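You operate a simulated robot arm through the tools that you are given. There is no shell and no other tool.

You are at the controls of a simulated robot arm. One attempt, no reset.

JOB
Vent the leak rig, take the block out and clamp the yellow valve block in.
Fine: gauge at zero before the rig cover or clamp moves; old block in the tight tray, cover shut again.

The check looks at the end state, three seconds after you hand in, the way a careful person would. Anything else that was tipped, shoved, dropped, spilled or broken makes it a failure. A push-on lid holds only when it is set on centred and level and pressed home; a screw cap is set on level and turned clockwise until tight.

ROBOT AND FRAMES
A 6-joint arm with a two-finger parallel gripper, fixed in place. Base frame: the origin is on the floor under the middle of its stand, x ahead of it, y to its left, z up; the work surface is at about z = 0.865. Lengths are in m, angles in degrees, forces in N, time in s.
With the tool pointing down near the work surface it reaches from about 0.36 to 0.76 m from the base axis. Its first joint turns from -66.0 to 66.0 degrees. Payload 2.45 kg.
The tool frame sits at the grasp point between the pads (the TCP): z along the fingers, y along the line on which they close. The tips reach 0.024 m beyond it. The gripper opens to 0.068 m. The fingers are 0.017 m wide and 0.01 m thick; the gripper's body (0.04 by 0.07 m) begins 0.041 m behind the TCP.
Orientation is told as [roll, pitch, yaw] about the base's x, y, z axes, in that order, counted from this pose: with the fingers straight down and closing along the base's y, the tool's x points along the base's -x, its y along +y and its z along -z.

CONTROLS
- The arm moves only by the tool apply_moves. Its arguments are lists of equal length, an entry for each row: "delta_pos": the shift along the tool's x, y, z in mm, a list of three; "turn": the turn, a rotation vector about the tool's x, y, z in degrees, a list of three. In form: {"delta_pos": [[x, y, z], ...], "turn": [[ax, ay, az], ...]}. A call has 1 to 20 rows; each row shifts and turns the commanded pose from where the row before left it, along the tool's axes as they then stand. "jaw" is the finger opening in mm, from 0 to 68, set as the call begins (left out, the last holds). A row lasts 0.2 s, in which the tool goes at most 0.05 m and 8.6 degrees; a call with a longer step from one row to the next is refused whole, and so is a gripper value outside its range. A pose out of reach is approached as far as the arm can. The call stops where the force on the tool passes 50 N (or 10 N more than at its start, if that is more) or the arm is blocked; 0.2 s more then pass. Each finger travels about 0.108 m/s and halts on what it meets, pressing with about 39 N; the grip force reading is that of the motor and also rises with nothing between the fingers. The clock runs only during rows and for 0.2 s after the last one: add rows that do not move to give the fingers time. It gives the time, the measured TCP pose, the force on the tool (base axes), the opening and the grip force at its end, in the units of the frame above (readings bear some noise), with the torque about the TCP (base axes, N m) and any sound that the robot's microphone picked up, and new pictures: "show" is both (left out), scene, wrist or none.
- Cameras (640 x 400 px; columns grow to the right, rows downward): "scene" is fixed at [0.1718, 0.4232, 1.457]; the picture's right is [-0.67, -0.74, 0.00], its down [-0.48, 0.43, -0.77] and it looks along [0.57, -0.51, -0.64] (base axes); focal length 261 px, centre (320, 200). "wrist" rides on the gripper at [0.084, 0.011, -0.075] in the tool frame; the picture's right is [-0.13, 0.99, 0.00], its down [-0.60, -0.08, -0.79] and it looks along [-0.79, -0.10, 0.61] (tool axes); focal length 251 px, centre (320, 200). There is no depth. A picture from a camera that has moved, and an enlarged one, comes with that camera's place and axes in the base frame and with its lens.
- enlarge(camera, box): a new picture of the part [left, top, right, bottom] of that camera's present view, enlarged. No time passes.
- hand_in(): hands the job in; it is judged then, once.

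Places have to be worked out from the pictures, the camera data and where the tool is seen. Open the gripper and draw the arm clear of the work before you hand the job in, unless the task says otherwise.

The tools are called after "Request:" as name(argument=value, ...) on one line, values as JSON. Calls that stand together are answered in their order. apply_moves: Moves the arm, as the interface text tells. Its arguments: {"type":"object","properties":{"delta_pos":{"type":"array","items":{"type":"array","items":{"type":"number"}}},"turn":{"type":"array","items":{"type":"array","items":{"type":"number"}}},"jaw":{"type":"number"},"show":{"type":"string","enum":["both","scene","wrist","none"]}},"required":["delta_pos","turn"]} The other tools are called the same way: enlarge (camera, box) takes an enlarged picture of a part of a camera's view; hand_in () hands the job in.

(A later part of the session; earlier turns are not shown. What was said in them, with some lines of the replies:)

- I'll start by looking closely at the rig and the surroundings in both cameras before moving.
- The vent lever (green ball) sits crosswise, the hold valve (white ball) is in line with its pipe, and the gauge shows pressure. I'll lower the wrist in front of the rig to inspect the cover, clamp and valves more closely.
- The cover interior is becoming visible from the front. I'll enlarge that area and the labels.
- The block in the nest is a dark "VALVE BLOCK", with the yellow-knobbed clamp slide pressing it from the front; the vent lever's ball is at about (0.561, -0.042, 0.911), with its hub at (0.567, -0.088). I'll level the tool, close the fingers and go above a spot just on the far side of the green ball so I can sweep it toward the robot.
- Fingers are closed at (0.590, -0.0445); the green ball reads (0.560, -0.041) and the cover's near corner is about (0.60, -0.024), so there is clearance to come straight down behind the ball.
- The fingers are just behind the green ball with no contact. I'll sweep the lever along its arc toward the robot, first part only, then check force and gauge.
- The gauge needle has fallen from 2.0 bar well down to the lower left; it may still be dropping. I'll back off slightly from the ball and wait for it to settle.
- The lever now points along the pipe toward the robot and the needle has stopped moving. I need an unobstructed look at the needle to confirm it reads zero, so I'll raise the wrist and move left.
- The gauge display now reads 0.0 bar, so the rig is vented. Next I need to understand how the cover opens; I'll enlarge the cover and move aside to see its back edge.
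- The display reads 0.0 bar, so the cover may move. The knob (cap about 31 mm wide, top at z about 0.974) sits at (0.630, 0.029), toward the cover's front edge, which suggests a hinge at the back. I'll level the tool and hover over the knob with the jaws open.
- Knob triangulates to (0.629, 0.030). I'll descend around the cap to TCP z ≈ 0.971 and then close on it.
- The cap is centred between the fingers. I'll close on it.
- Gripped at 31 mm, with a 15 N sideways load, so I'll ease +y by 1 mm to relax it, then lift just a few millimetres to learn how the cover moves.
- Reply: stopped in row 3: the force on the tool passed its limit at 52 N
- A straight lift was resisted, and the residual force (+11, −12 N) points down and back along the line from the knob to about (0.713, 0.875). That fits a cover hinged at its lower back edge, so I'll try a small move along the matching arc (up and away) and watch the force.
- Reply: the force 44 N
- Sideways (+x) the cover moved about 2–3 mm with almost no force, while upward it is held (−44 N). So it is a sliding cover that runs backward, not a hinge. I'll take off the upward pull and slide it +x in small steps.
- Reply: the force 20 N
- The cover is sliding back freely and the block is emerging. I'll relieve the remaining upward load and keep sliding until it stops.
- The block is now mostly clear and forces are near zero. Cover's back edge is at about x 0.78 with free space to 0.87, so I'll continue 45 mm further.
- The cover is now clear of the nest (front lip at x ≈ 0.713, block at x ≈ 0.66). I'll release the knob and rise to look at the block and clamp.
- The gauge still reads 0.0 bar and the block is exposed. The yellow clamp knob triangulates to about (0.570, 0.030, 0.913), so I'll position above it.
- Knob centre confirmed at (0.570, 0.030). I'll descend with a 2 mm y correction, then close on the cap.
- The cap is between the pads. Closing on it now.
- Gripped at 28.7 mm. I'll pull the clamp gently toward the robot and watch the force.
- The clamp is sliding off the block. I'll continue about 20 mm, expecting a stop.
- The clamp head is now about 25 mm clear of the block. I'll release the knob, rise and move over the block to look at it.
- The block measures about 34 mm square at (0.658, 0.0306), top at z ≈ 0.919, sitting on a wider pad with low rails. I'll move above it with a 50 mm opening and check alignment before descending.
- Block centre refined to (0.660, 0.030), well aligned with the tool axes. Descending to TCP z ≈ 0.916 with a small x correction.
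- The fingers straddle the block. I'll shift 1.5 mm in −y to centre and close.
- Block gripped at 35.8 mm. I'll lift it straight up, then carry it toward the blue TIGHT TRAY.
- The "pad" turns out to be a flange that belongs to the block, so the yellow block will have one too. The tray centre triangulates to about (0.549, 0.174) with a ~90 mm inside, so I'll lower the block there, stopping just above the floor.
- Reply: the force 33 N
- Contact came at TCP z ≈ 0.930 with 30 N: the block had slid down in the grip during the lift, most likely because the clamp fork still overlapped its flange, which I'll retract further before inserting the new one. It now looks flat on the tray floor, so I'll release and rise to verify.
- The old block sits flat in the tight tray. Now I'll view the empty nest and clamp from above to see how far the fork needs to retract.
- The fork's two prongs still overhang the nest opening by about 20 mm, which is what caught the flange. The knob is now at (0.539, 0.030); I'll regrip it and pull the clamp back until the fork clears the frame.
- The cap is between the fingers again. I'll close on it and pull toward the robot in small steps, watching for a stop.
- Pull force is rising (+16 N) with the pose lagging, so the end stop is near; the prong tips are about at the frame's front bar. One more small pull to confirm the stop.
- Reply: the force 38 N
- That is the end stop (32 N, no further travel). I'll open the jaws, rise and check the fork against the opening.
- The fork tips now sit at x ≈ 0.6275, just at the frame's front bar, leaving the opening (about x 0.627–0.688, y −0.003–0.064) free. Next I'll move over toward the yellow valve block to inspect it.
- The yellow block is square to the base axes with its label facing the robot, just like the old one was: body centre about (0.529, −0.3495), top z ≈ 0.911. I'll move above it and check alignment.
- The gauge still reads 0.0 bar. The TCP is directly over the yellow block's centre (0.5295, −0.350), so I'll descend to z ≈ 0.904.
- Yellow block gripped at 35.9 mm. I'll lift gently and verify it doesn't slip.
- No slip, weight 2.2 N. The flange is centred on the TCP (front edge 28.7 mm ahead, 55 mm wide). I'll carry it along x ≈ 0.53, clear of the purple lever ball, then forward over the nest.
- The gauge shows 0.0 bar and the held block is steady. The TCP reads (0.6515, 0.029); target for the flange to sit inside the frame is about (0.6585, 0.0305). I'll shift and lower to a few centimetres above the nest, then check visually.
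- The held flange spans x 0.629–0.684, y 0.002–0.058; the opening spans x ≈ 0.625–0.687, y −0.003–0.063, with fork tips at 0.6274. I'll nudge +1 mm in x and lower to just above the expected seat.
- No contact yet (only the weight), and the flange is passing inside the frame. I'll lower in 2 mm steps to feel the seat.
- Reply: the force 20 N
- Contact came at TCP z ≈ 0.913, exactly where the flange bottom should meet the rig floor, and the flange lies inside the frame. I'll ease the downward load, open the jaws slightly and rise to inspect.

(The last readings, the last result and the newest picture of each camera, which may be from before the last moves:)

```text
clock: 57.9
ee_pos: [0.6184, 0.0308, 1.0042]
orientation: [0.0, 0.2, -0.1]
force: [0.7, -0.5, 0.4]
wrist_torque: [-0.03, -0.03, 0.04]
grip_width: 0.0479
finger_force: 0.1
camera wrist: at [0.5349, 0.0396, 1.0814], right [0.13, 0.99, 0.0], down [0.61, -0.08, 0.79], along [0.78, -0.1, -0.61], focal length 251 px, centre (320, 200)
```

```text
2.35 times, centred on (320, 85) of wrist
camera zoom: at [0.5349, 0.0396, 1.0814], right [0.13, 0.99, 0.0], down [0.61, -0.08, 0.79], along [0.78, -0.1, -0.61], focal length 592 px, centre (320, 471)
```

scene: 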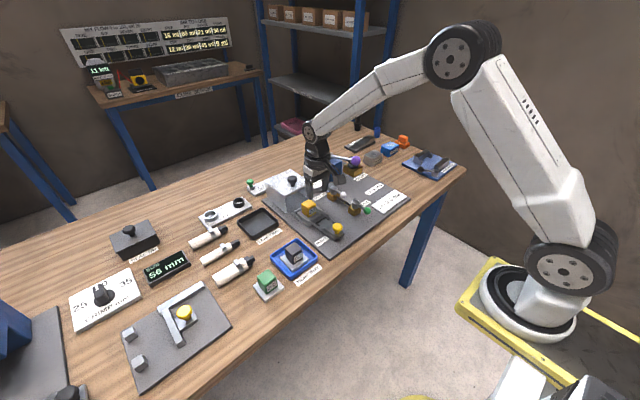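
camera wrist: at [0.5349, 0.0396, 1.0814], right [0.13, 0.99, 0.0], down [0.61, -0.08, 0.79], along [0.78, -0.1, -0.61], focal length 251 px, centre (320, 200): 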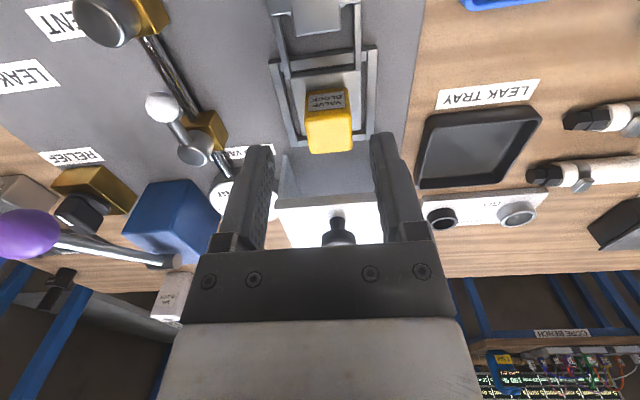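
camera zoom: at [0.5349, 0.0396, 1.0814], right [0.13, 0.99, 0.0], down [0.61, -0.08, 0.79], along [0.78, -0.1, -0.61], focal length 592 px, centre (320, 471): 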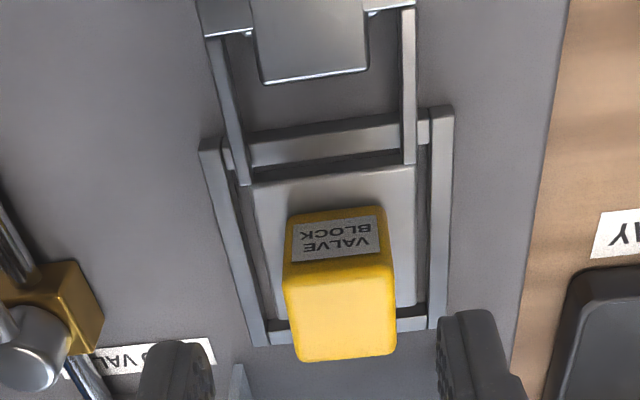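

The yellow block sits squarely in the frame (body y 0.013–0.048, back face x ≈ 0.677, matching the old block). Now I'll go back to the clamp knob at (0.530, 0.031) and grip it.

Request:
apply_moves(delta_pos=[[29, 0, 0], [29, 0, 0], [29.5, 0, 0], [0, 0, 27], [0, 0, 27], [0, 0, 18], [0, 0, 10], [0, 0, 0]], turn=[[0, 0, 0], [0, 0, 0], [0, 0, 0], [0, 0, 0], [0, 0, 0], [0, 0, 0], [0, 0, 0], [0, 0, 0]], jaw=54)

Request:
enlarge(camera="scene", box=[290, 180, 360, 245])

```text
clock: 59.7
ee_pos: [0.5304, 0.03, 0.9228]
orientation: [0.0, 0.2, -0.1]
force: [-1.0, -0.2, 0.1]
wrist_torque: [0.0, 0.01, 0.01]
grip_width: 0.054
finger_force: 0.0
camera wrist: at [0.4462, 0.0403, 0.9989], right [0.13, 0.99, 0.0], down [0.61, -0.08, 0.79], along [0.78, -0.1, -0.61], focal length 251 px, centre (320, 200)
```

scene: 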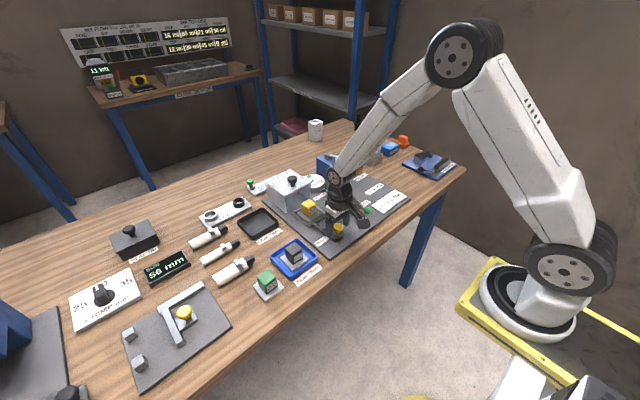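
wrist: 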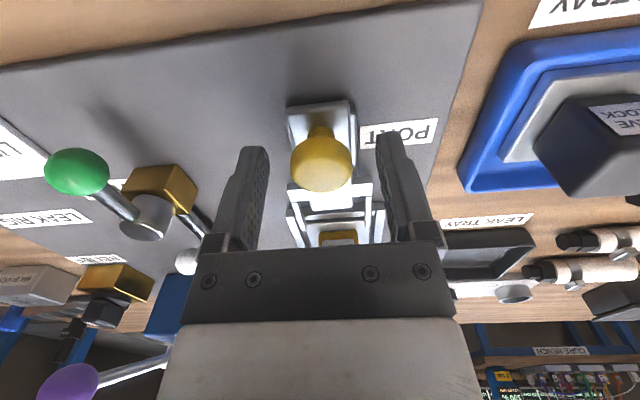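

```text
6.15 times, centred on (325, 212) of scene
camera zoom: at [0.1718, 0.4232, 1.457], right [-0.67, -0.74, 0.0], down [-0.48, 0.43, -0.77], along [0.57, -0.51, -0.64], focal length 1604 px, centre (289, 123)
```

zoom: 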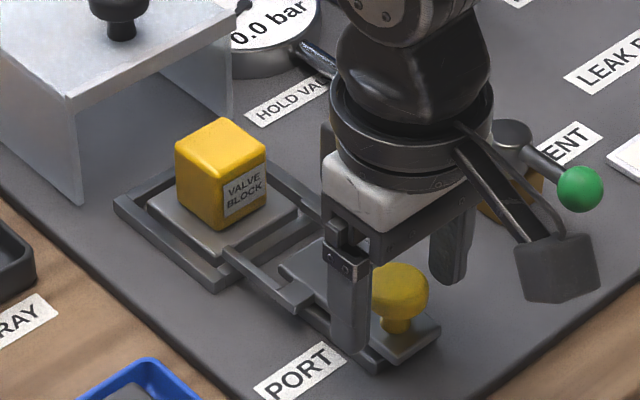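

The cap is centred between the pads. I'll close on it and push the clamp forward in steps, watching the force.

Request:
apply_moves(delta_pos=[[0, 0, 0], [0, 0, 0], [0, 0, 0], [-4, 0, 0], [-5, 0, 0]], turn=[[0, 0, 0], [0, 0, 0], [0, 0, 0], [0, 0, 0], [0, 0, 0]], jaw=20)

Request:
enlarge(camera="scene", box=[285, 175, 355, 240])

```text
clock: 60.9
ee_pos: [0.5395, 0.0294, 0.9219]
orientation: [-0.1, 0.4, -0.1]
force: [0.1, -3.3, 1.0]
wrist_torque: [-0.05, -0.18, 0.01]
grip_width: 0.0289
finger_force: 42.7
camera wrist: at [0.4558, 0.0407, 0.999], right [0.13, 0.99, 0.0], down [0.61, -0.08, 0.79], along [0.78, -0.1, -0.61], focal length 251 px, centre (320, 200)
```

scene: 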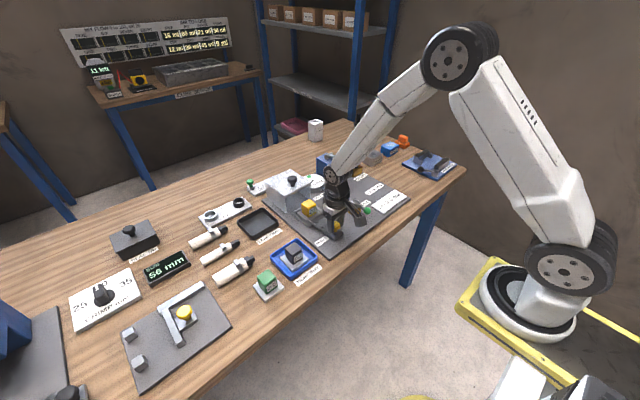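
wrist: 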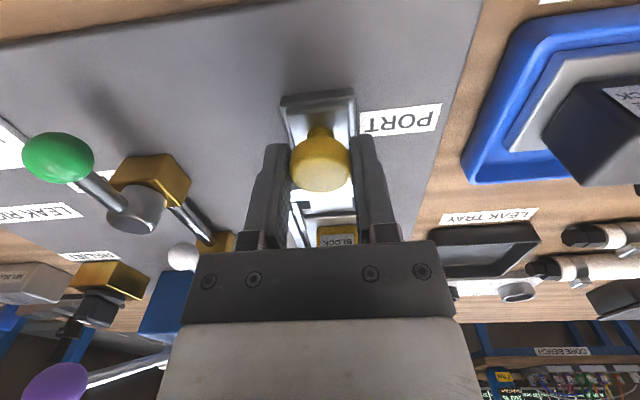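

```text
6.15 times, centred on (320, 208) of scene
camera zoom: at [0.1717, 0.4231, 1.457], right [-0.67, -0.74, 0.0], down [-0.48, 0.43, -0.77], along [0.57, -0.51, -0.64], focal length 1604 px, centre (320, 154)
```

zoom: 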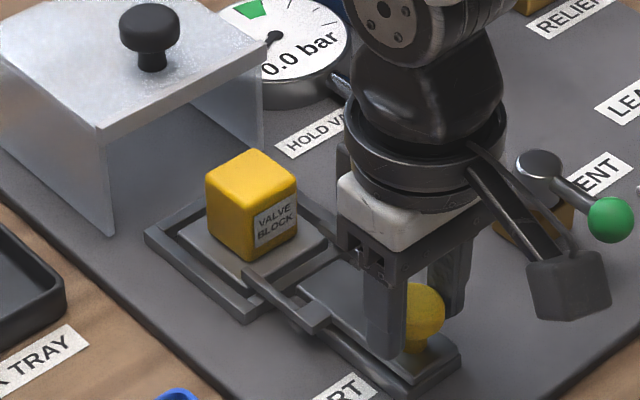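

The prongs slide over the flange without resistance (0 N). Continuing forward toward the original clamped position of 0.570.

Request:
apply_moves(delta_pos=[[-6, 0, 0], [-6, 0, 0], [-6, 0, 0], [-5, 0, 0], [-4, 0, 0]], turn=[[0, 0, 0], [0, 0, 0], [0, 0, 0], [0, 0, 0], [0, 0, 0]])

Request:
enlarge(camera="scene", box=[285, 175, 355, 240])

```text
clock: 62.1
ee_pos: [0.5684, 0.0302, 0.9221]
orientation: [-0.1, 0.2, 0.1]
force: [2.1, -8.5, 2.4]
wrist_torque: [-0.15, 1.01, 0.03]
grip_width: 0.0288
finger_force: 42.9
camera wrist: at [0.4845, 0.0407, 0.9988], right [0.13, 0.99, 0.0], down [0.61, -0.08, 0.79], along [0.78, -0.1, -0.61], focal length 251 px, centre (320, 200)
```

scene: 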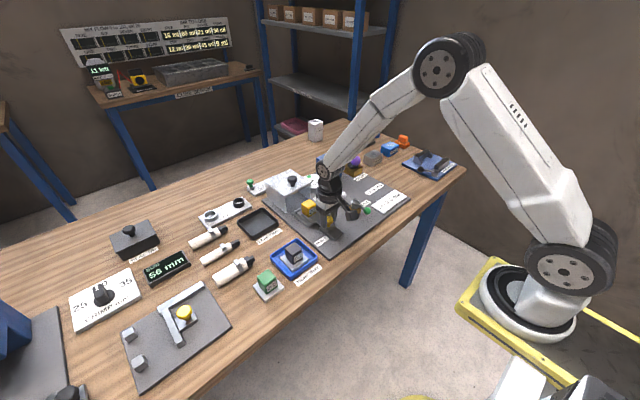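
wrist: 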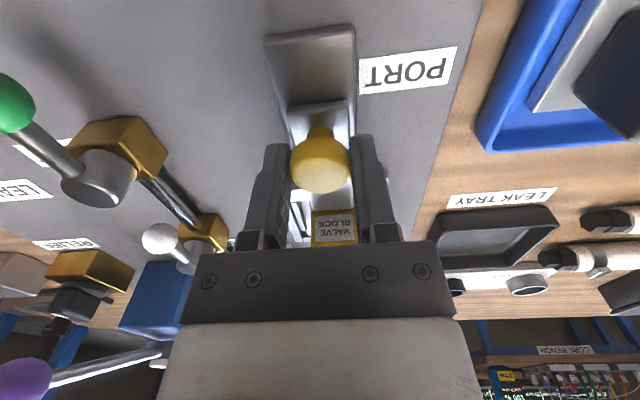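

```text
6.15 times, centred on (320, 208) of scene
camera zoom: at [0.1719, 0.423, 1.457], right [-0.67, -0.74, 0.0], down [-0.48, 0.43, -0.77], along [0.57, -0.51, -0.64], focal length 1604 px, centre (320, 154)
```

zoom: 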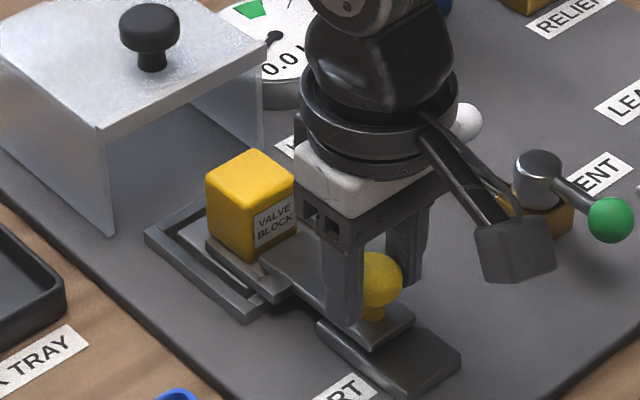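

Clamp bar is almost at the block face (x 0.568). I'll press on in 2 mm steps to its stop.

Request:
apply_moves(delta_pos=[[-2, 0, 0], [-2, 0, 0], [0, 0, 0]], turn=[[0, 0, 0], [0, 0, 0], [0, 0, 0]], show="none")

```text
clock: 62.9
ee_pos: [0.5705, 0.0302, 0.9213]
orientation: [0.0, 0.5, 0.0]
force: [-13.1, -13.5, 13.9]
wrist_torque: [-0.23, 0.0, -0.04]
grip_width: 0.029
finger_force: 43.2
```

Request:
apply_moves(delta_pos=[[-2, 0, 0], [0, 0, 0]], turn=[[0, 0, 0], [0, 0, 0]])

Request:
enlarge(camera="scene", box=[285, 175, 355, 240])

Request:
enlarge(camera="wrist", box=[270, 120, 370, 260])

```text
clock: 63.5
ee_pos: [0.5713, 0.0299, 0.9218]
orientation: [-0.1, 0.6, -0.1]
force: [-23.7, -14.4, 18.0]
wrist_torque: [-0.24, -0.04, -0.07]
grip_width: 0.0289
finger_force: 42.7
camera wrist: at [0.4873, 0.0407, 0.9992], right [0.13, 0.99, 0.0], down [0.61, -0.08, 0.79], along [0.78, -0.1, -0.62], focal length 251 px, centre (320, 200)
```

scene: 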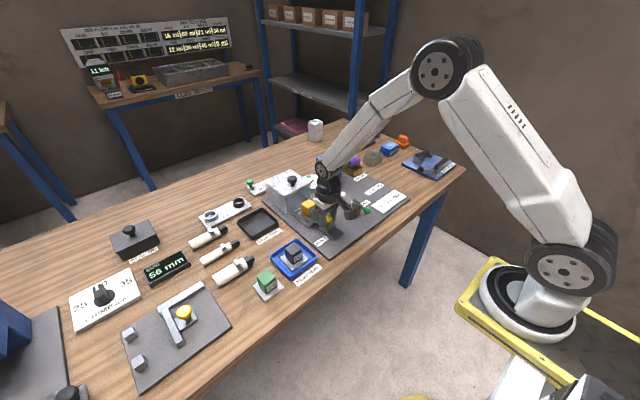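
wrist: 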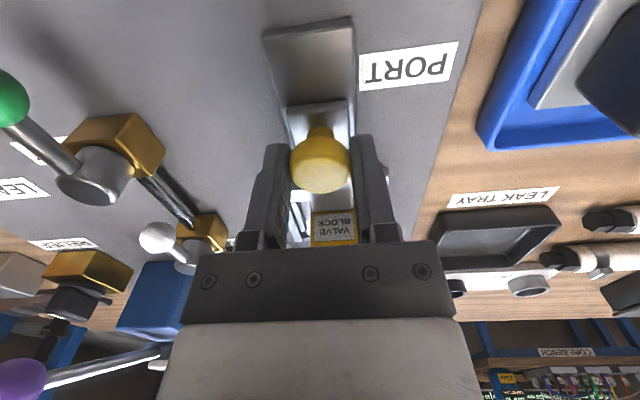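

```text
6.15 times, centred on (320, 208) of scene
camera zoom: at [0.1708, 0.4228, 1.4572], right [-0.67, -0.74, 0.0], down [-0.48, 0.43, -0.77], along [0.57, -0.51, -0.64], focal length 1604 px, centre (320, 154)
```

zoom: 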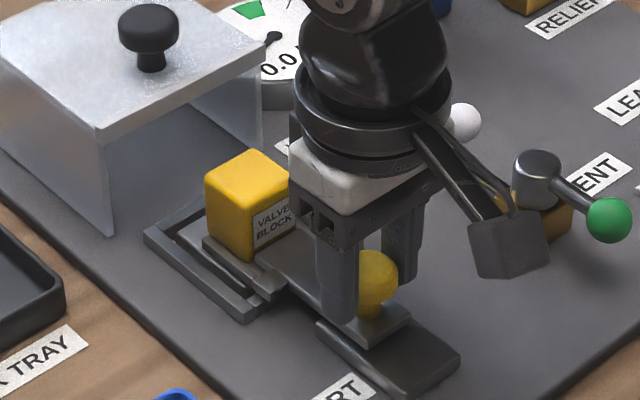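

```text
2.86 times, centred on (320, 190) of wrist
camera zoom: at [0.4873, 0.0407, 0.9992], right [0.13, 0.99, 0.0], down [0.61, -0.08, 0.79], along [0.78, -0.1, -0.62], focal length 718 px, centre (320, 229)
```

zoom: 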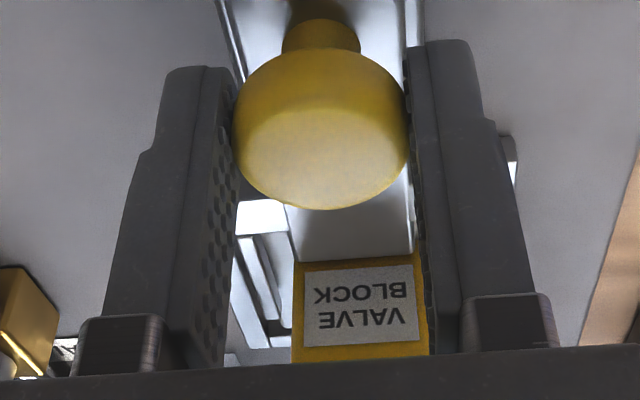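

The clamp is firmly home: x = 0.571 (originally 0.570) with 24 N resistance. I'll release the knob, rise and check.

Request:
apply_moves(delta_pos=[[0, 0, 0], [0, 0, 0], [0, 0, -30], [0, 0, -40], [0, 0, -30], [-20, 0, 0], [0, 0, 0]], turn=[[0, 0, 0], [0, 0, 0], [0, 0, 0], [0, 0, 0], [0, 0, 0], [0, 0, 0], [0, 0, 0]], jaw=54)

Request:
enlarge(camera="wrist", box=[230, 0, 410, 170])

Request:
enlarge(camera="scene", box=[265, 160, 365, 255])

```text
clock: 65.1
ee_pos: [0.5926, 0.0312, 1.0223]
orientation: [0.0, 0.3, 0.0]
force: [0.0, -0.1, 0.0]
wrist_torque: [0.02, -0.01, 0.03]
grip_width: 0.0541
finger_force: 0.1
camera wrist: at [0.5088, 0.0418, 1.099], right [0.13, 0.99, 0.0], down [0.61, -0.08, 0.79], along [0.78, -0.1, -0.61], focal length 251 px, centre (320, 200)
```

scene: 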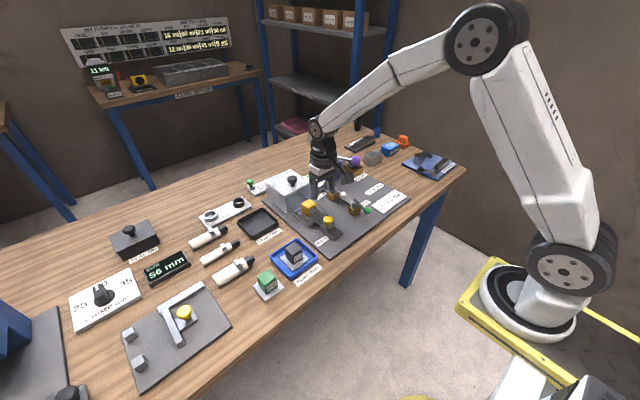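
wrist: 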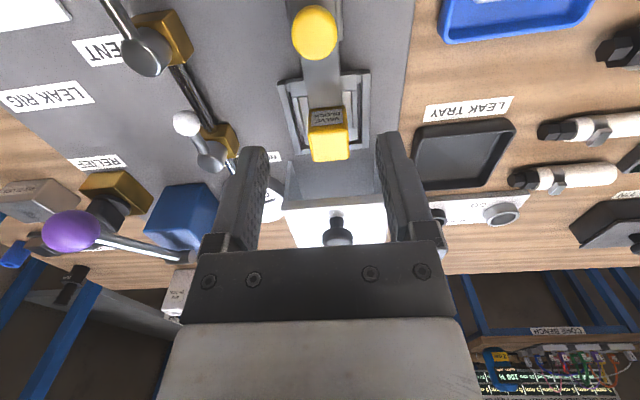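

```text
2.35 times, centred on (320, 85) of wrist
camera zoom: at [0.5088, 0.0418, 1.099], right [0.13, 0.99, 0.0], down [0.61, -0.08, 0.79], along [0.78, -0.1, -0.61], focal length 592 px, centre (320, 471)
```

zoom: 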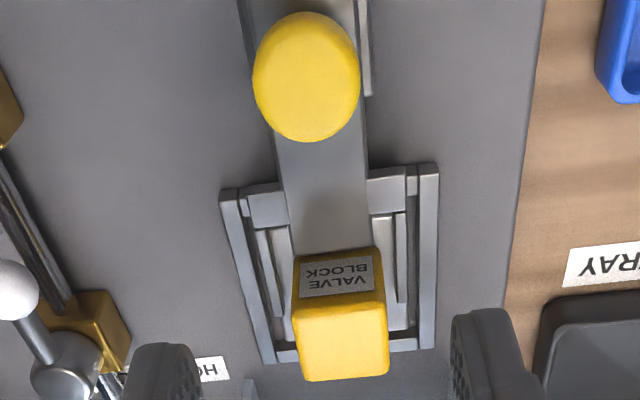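

```text
4.21 times, centred on (315, 208) of scene
camera zoom: at [0.1718, 0.4232, 1.457], right [-0.67, -0.74, 0.0], down [-0.48, 0.43, -0.77], along [0.57, -0.51, -0.64], focal length 1097 px, centre (341, 168)
```

zoom: 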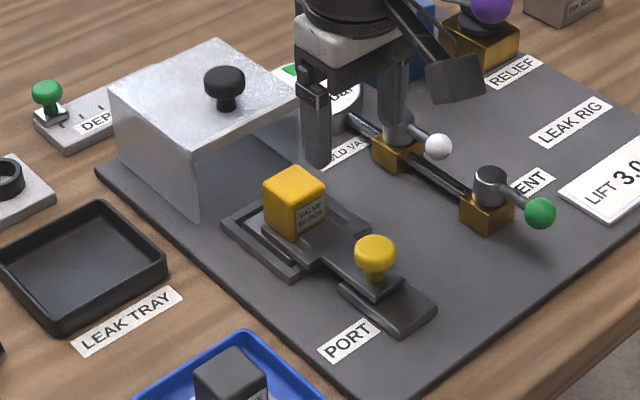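

The yellow block and clamp now look identical to the original clamped arrangement. Next I'll return to the cover knob (left at about x 0.739, y 0.030) to close the cover.

Request:
apply_moves(delta_pos=[[-30, 0, -8], [-40, 0, -5], [-40, 0, 0], [-36.5, -0.5, 0], [0, 0, 0]], turn=[[0, 0, 0], [0, 0, 0], [0, 0, 0], [0, 0, 0], [0, 0, 0]], jaw=54)

Request:
enlarge(camera="wrist", box=[230, 40, 410, 210])

```text
clock: 66.3
ee_pos: [0.7424, 0.0312, 1.0346]
orientation: [-0.1, 0.3, 0.0]
force: [0.7, -0.6, -0.2]
wrist_torque: [-0.02, 0.01, -0.01]
grip_width: 0.0539
finger_force: 0.1
camera wrist: at [0.6582, 0.0409, 1.1124], right [0.13, 0.99, 0.0], down [0.61, -0.08, 0.79], along [0.78, -0.1, -0.61], focal length 251 px, centre (320, 200)
```

scene: 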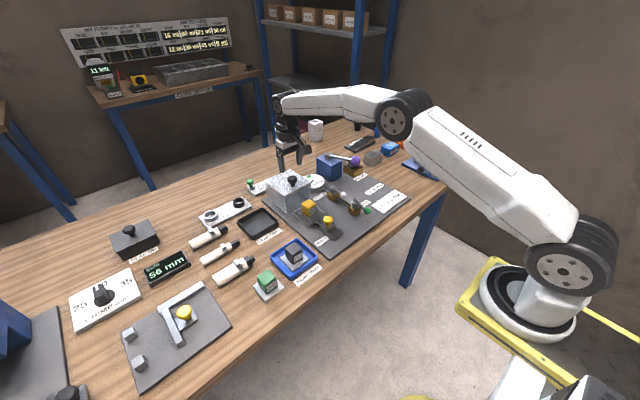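
wrist: 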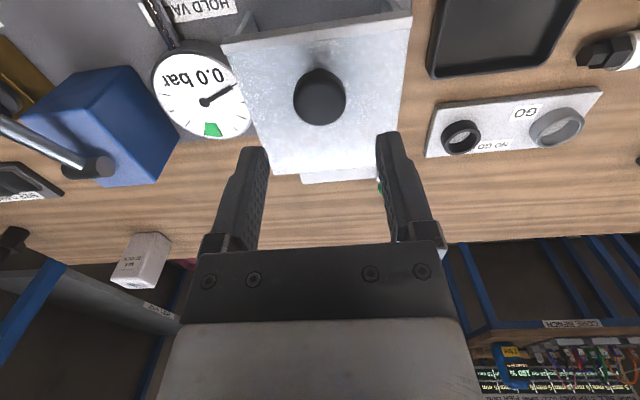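

```text
2.35 times, centred on (320, 125) of wrist
camera zoom: at [0.6582, 0.0409, 1.1124], right [0.13, 0.99, 0.0], down [0.61, -0.08, 0.79], along [0.78, -0.1, -0.61], focal length 592 px, centre (320, 376)
```

zoom: 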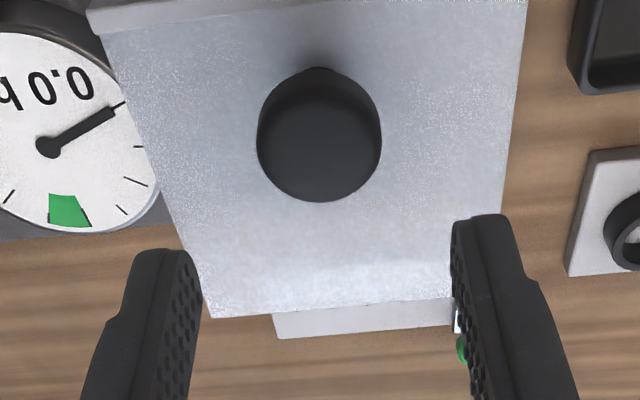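

The gauge is still at 0.0 bar and the cover knob is at (0.739, 0.030). I'll centre over it, descend and close on the cap.

Request:
apply_moves(delta_pos=[[3.5, -1, 20], [0, 0, 20], [0, 0, 14], [0, 0, 7.5], [0, 0, 0]], turn=[[0, 0, 0], [0, 0, 0], [0, 0, 0], [0, 0, 0], [0, 0, 0]], jaw=54, show="wrist")

```text
clock: 67.5
ee_pos: [0.7367, 0.0297, 0.9726]
orientation: [-0.1, 0.3, 0.0]
force: [0.7, -0.2, -0.1]
wrist_torque: [-0.01, 0.01, -0.03]
grip_width: 0.0541
finger_force: 0.0
camera wrist: at [0.6535, 0.0402, 1.0498], right [0.13, 0.99, 0.0], down [0.61, -0.08, 0.79], along [0.78, -0.1, -0.61], focal length 251 px, centre (320, 200)
```

wrist: 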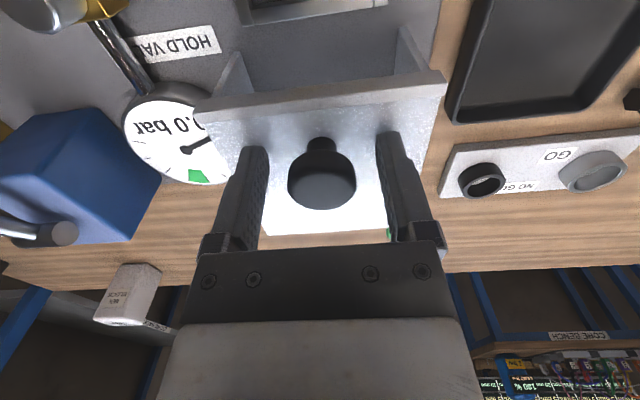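

Request:
apply_moves(delta_pos=[[-1, 0.5, 0], [0, 0, 0], [0, 0, 0], [0, 0, 0]], turn=[[0, 0, 0], [0, 0, 0], [0, 0, 0], [0, 0, 0]], jaw=20, show="none")

```text
clock: 68.5
ee_pos: [0.7375, 0.0305, 0.9735]
orientation: [0.0, 0.4, 0.0]
force: [0.4, 0.9, 0.1]
wrist_torque: [0.0, 0.02, 0.02]
grip_width: 0.0313
finger_force: 44.1
```

Gripped at 31 mm with balanced forces. I'll slide the cover back toward the robot in 9–10 mm steps.

Request:
apply_moves(delta_pos=[[4, 0, 0], [8, 0, 0], [9, 0, 0], [9, 0, 0], [9, 0, 0], [9, 0, 0]], turn=[[0, 0, 0], [0, 0, 0], [0, 0, 0], [0, 0, 0], [0, 0, 0], [0, 0, 0]])

Request:
enlarge(camera="scene", box=[265, 150, 345, 225])

```text
clock: 69.9
ee_pos: [0.6902, 0.0296, 0.974]
orientation: [0.0, 0.3, -0.1]
force: [0.6, 4.0, -2.0]
wrist_torque: [0.02, -0.06, -0.03]
grip_width: 0.0313
finger_force: 44.2
camera wrist: at [0.606, 0.0406, 1.05], right [0.13, 0.99, 0.0], down [0.61, -0.08, 0.79], along [0.78, -0.1, -0.61], focal length 251 px, centre (320, 200)
```

scene: 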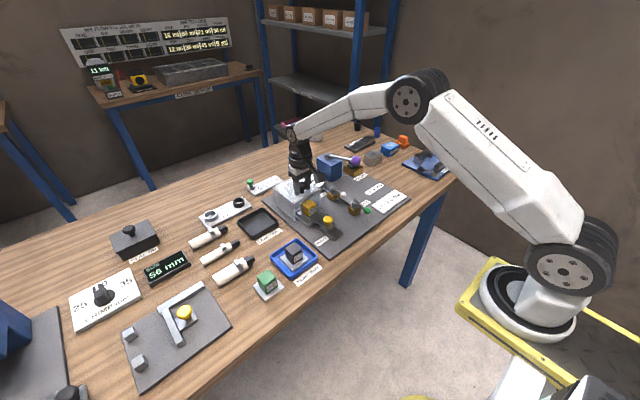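
wrist: 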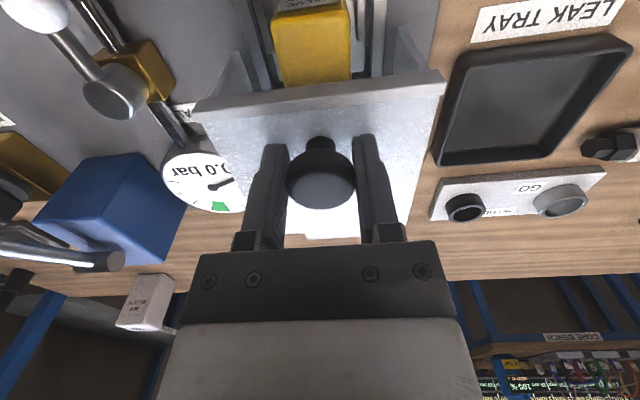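

```text
5.33 times, centred on (305, 188) of scene
camera zoom: at [0.1718, 0.4233, 1.4569], right [-0.67, -0.74, 0.0], down [-0.48, 0.43, -0.77], along [0.57, -0.51, -0.64], focal length 1390 px, centre (400, 267)
```

zoom: 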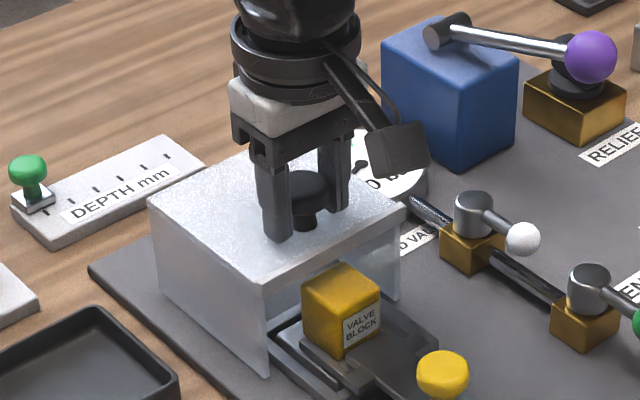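

Sliding smoothly, with the block clearing the cover's opening. Continuing toward the closed position at x ≈ 0.6295.

Request:
apply_moves(delta_pos=[[9, 0, 0], [9, 0, 0], [9, 0, 0], [9, 0, 0], [9, 0, 0], [8, 0, 0], [4, 0, 0]], turn=[[0, 0, 0], [0, 0, 0], [0, 0, 0], [0, 0, 0], [0, 0, 0], [0, 0, 0], [0, 0, 0]])

Request:
enlarge(camera="scene", box=[265, 150, 345, 225])

```text
clock: 71.5
ee_pos: [0.6328, 0.0304, 0.9733]
orientation: [-0.1, 0.3, 0.0]
force: [1.3, 6.5, -7.1]
wrist_torque: [0.12, -0.86, 0.05]
grip_width: 0.0314
finger_force: 44.1
camera wrist: at [0.5482, 0.0406, 1.0501], right [0.13, 0.99, 0.0], down [0.61, -0.08, 0.79], along [0.78, -0.1, -0.61], focal length 251 px, centre (320, 200)
```

scene: 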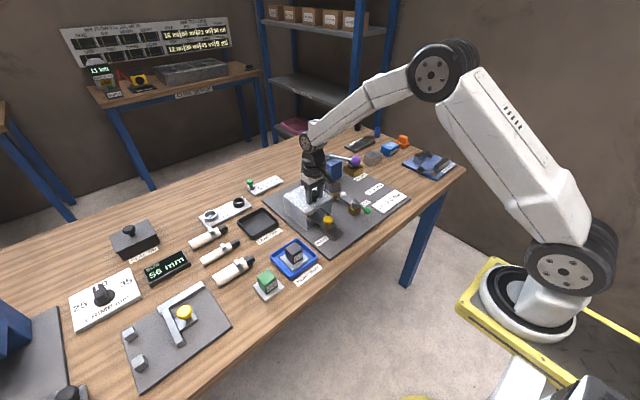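
wrist: 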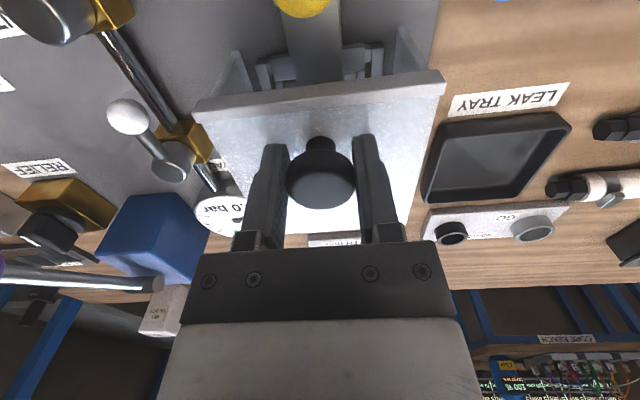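

```text
5.33 times, centred on (305, 188) of scene
camera zoom: at [0.1719, 0.4234, 1.4569], right [-0.67, -0.74, 0.0], down [-0.48, 0.43, -0.77], along [0.57, -0.51, -0.64], focal length 1390 px, centre (400, 267)
```

zoom: 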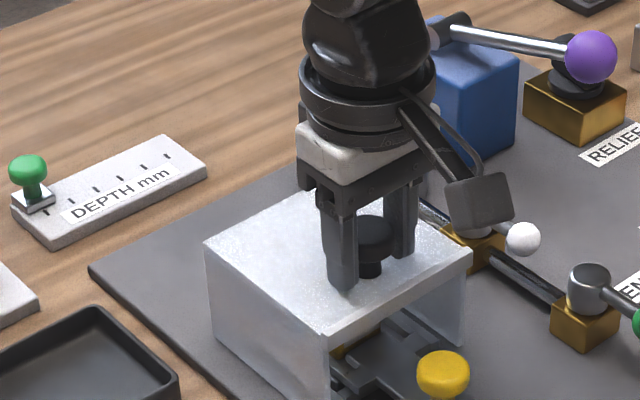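

Now at 0.633; I'll go the last few millimetres to the stop.

Request:
apply_moves(delta_pos=[[2, 0, 0], [2, 0, 0], [1.5, 0, 0], [0, 0, 0]], turn=[[0, 0, 0], [0, 0, 0], [0, 0, 0], [0, 0, 0]], show="none")

```text
clock: 72.5
ee_pos: [0.6272, 0.0305, 0.9737]
orientation: [0.1, 0.3, -0.1]
force: [3.6, 8.2, -1.1]
wrist_torque: [0.0, 0.98, 0.03]
grip_width: 0.0314
finger_force: 44.6
```

Request:
apply_moves(delta_pos=[[1.5, 0, 0], [1.5, 0, 0], [0, 0, 0]], turn=[[0, 0, 0], [0, 0, 0], [0, 0, 0]])

Request:
enlarge(camera="scene", box=[285, 170, 365, 245])

```text
clock: 73.3
ee_pos: [0.6274, 0.0297, 0.9726]
orientation: [0.1, -0.1, -0.1]
force: [24.3, 6.6, -9.1]
wrist_torque: [-0.01, -0.35, -0.03]
grip_width: 0.0312
finger_force: 44.8
camera wrist: at [0.5419, 0.0406, 1.0496], right [0.13, 0.99, 0.0], down [0.6, -0.08, 0.79], along [0.79, -0.1, -0.61], focal length 251 px, centre (320, 200)
```

scene: 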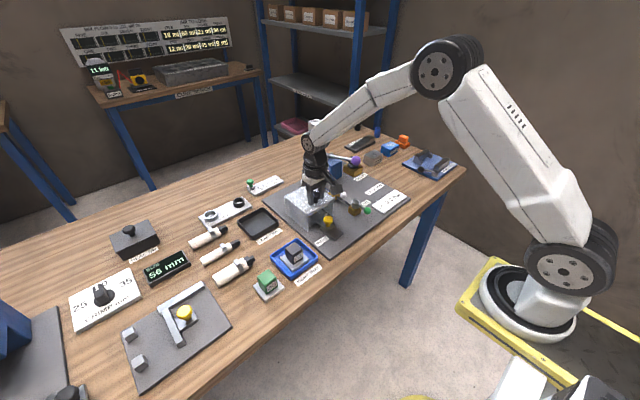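
wrist: 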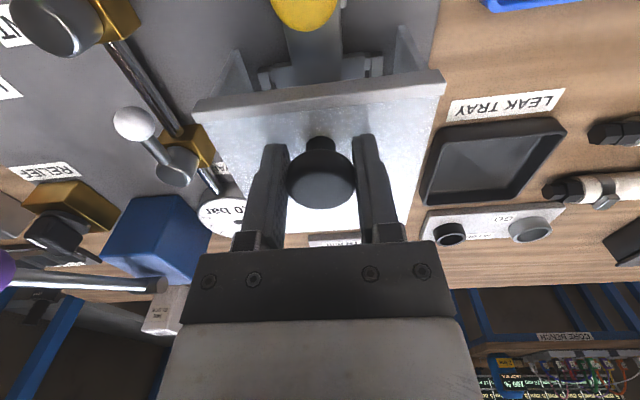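

```text
5.33 times, centred on (325, 208) of scene
camera zoom: at [0.1727, 0.4234, 1.4568], right [-0.67, -0.74, 0.0], down [-0.48, 0.43, -0.77], along [0.57, -0.51, -0.64], focal length 1390 px, centre (293, 160)
```

zoom: 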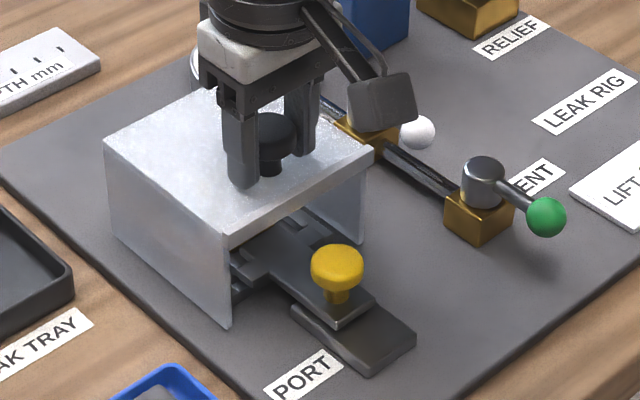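

The cover is at its stop (24 N, no more travel) and matches its original position. I'll release, rise and draw the arm back, then verify everything.

Request:
apply_moves(delta_pos=[[0, 0, 0], [0, 0, 0], [0, 0, -30], [0, 0, -40], [20, 0, -40], [30, 0, -40], [35, 0, -35], [35, 0, -30], [0, 0, 0]], turn=[[0, 0, 0], [0, 0, 0], [0, 0, 0], [0, 0, 0], [0, 0, 0], [0, 0, 0], [0, 0, 0], [0, 0, 0], [0, 0, 0]], jaw=60)

Request:
enlarge(camera="scene", box=[240, 130, 420, 250])

Request:
enlarge(camera="scene", box=[285, 170, 365, 245])

Request:
enlarge(camera="wrist", box=[200, 0, 440, 170])

Request:
enlarge(camera="scene", box=[230, 220, 340, 310])

```text
clock: 75.3
ee_pos: [0.5043, 0.029, 1.1891]
orientation: [0.0, 0.3, 0.0]
force: [-0.1, -0.2, 0.0]
wrist_torque: [0.02, -0.01, 0.0]
grip_width: 0.0599
finger_force: 0.0
camera wrist: at [0.4205, 0.0389, 1.2653], right [0.13, 0.99, 0.0], down [0.61, -0.08, 0.79], along [0.78, -0.1, -0.61], focal length 251 px, centre (320, 200)
```

scene: 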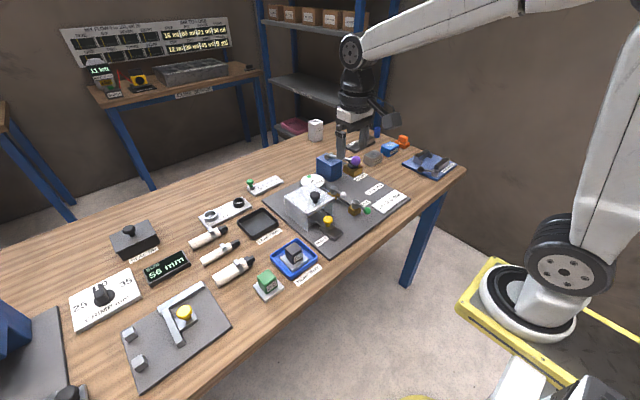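
wrist: 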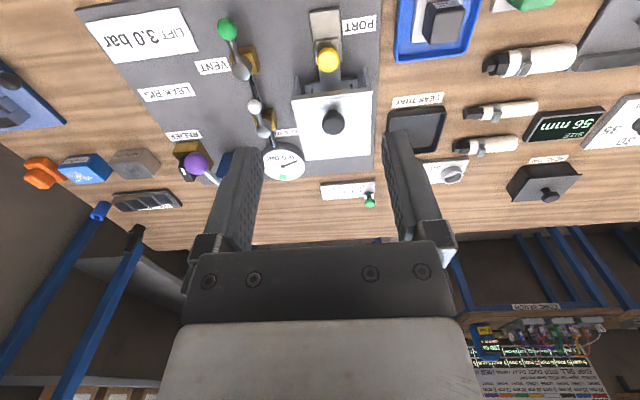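

```text
3.33 times, centred on (330, 190) of scene
camera zoom: at [0.1717, 0.4232, 1.457], right [-0.67, -0.74, 0.0], down [-0.48, 0.43, -0.77], along [0.57, -0.51, -0.64], focal length 869 px, centre (287, 233)
```

zoom: 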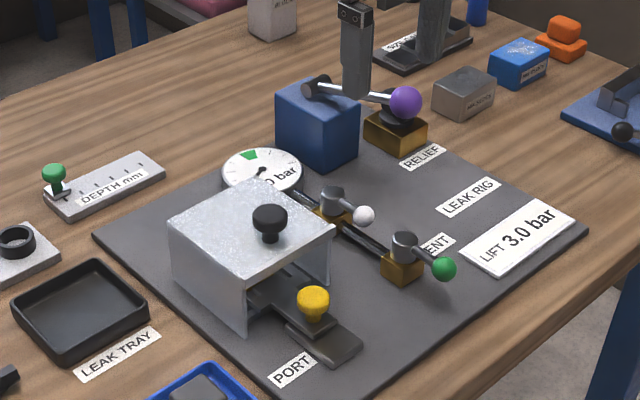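

```text
5.33 times, centred on (325, 208) of scene
camera zoom: at [0.1717, 0.4232, 1.457], right [-0.67, -0.74, 0.0], down [-0.48, 0.43, -0.77], along [0.57, -0.51, -0.64], focal length 1390 px, centre (293, 160)
```

zoom: 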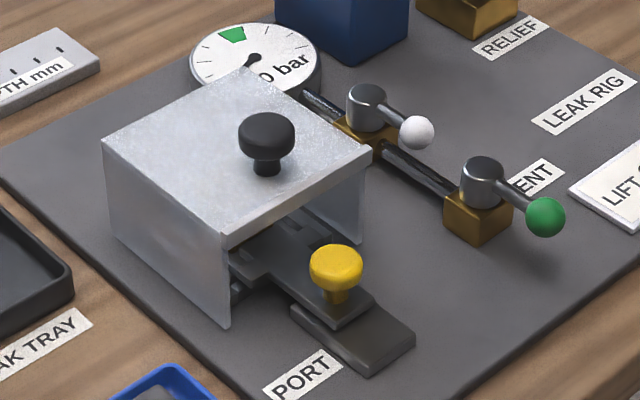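

```text
2.35 times, centred on (320, 85) of wrist
camera zoom: at [0.4205, 0.0389, 1.2653], right [0.13, 0.99, 0.0], down [0.61, -0.08, 0.79], along [0.78, -0.1, -0.61], focal length 592 px, centre (320, 471)
```

zoom: 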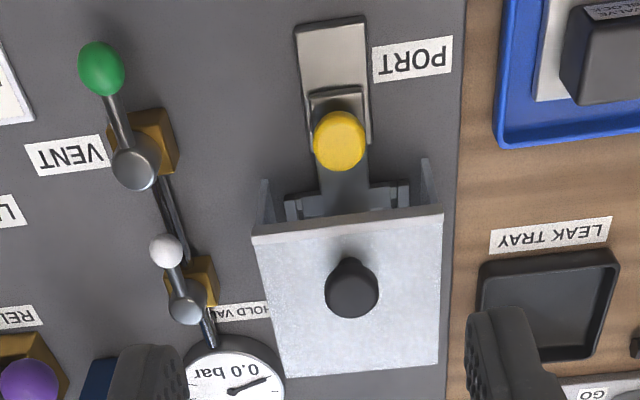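

```text
4.44 times, centred on (285, 265) of scene
camera zoom: at [0.1717, 0.4232, 1.457], right [-0.67, -0.74, 0.0], down [-0.48, 0.43, -0.77], along [0.57, -0.51, -0.64], focal length 1158 px, centre (476, -89)
```

zoom: 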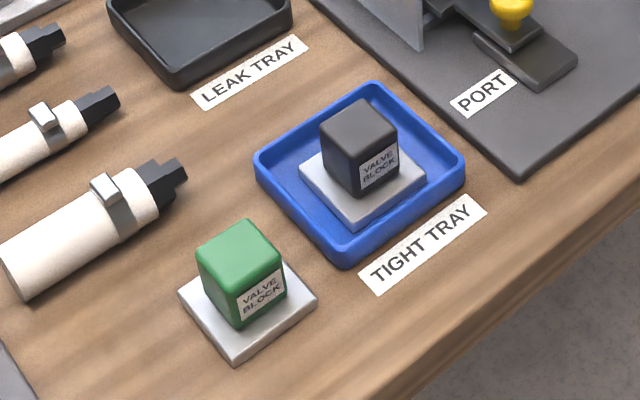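

Final check: the cover corners and clamp knob sit at the same pixels as at the start, and the gauge reads 0.0 bar with the vent open. The old black block lies flat in the TIGHT TRAY, the yellow block is clamped under the cover, and nothing else looks disturbed. The arm is open and clear, so I'll hand in.

Request:
hand_in()

```text
The job is handed in.
```

The leak rig is vented, and the yellow valve block is clamped in with the cover shut. The old block is flat in the tight tray. The job is handed in; I haven't seen the check's result.

- **Venting:** I opened the vent lever and confirmed the gauge read 0.0 bar before touching the cover or clamp. It stayed at zero every time I looked afterwards. The vent is still open.
- **Old block:** it slipped about 20 mm in the grip as I lifted it, because the clamp fork still overhung its base flange. I didn't check the block or fork closely for marks.
- **Yellow block:** I pulled the clamp back to its end stop before lowering the block in, then pushed it home. The clamp knob is within about 1 mm of where it started.
- **Cover:** it slides rather than lifts. My first upward pull met its rails and stopped at 52 N, and the cover slid normally afterwards. It is back against its stop, in its original position.

The last camera views showed nothing else moved or disturbed. I did not look under the closed cover at the yellow block once it was shut.
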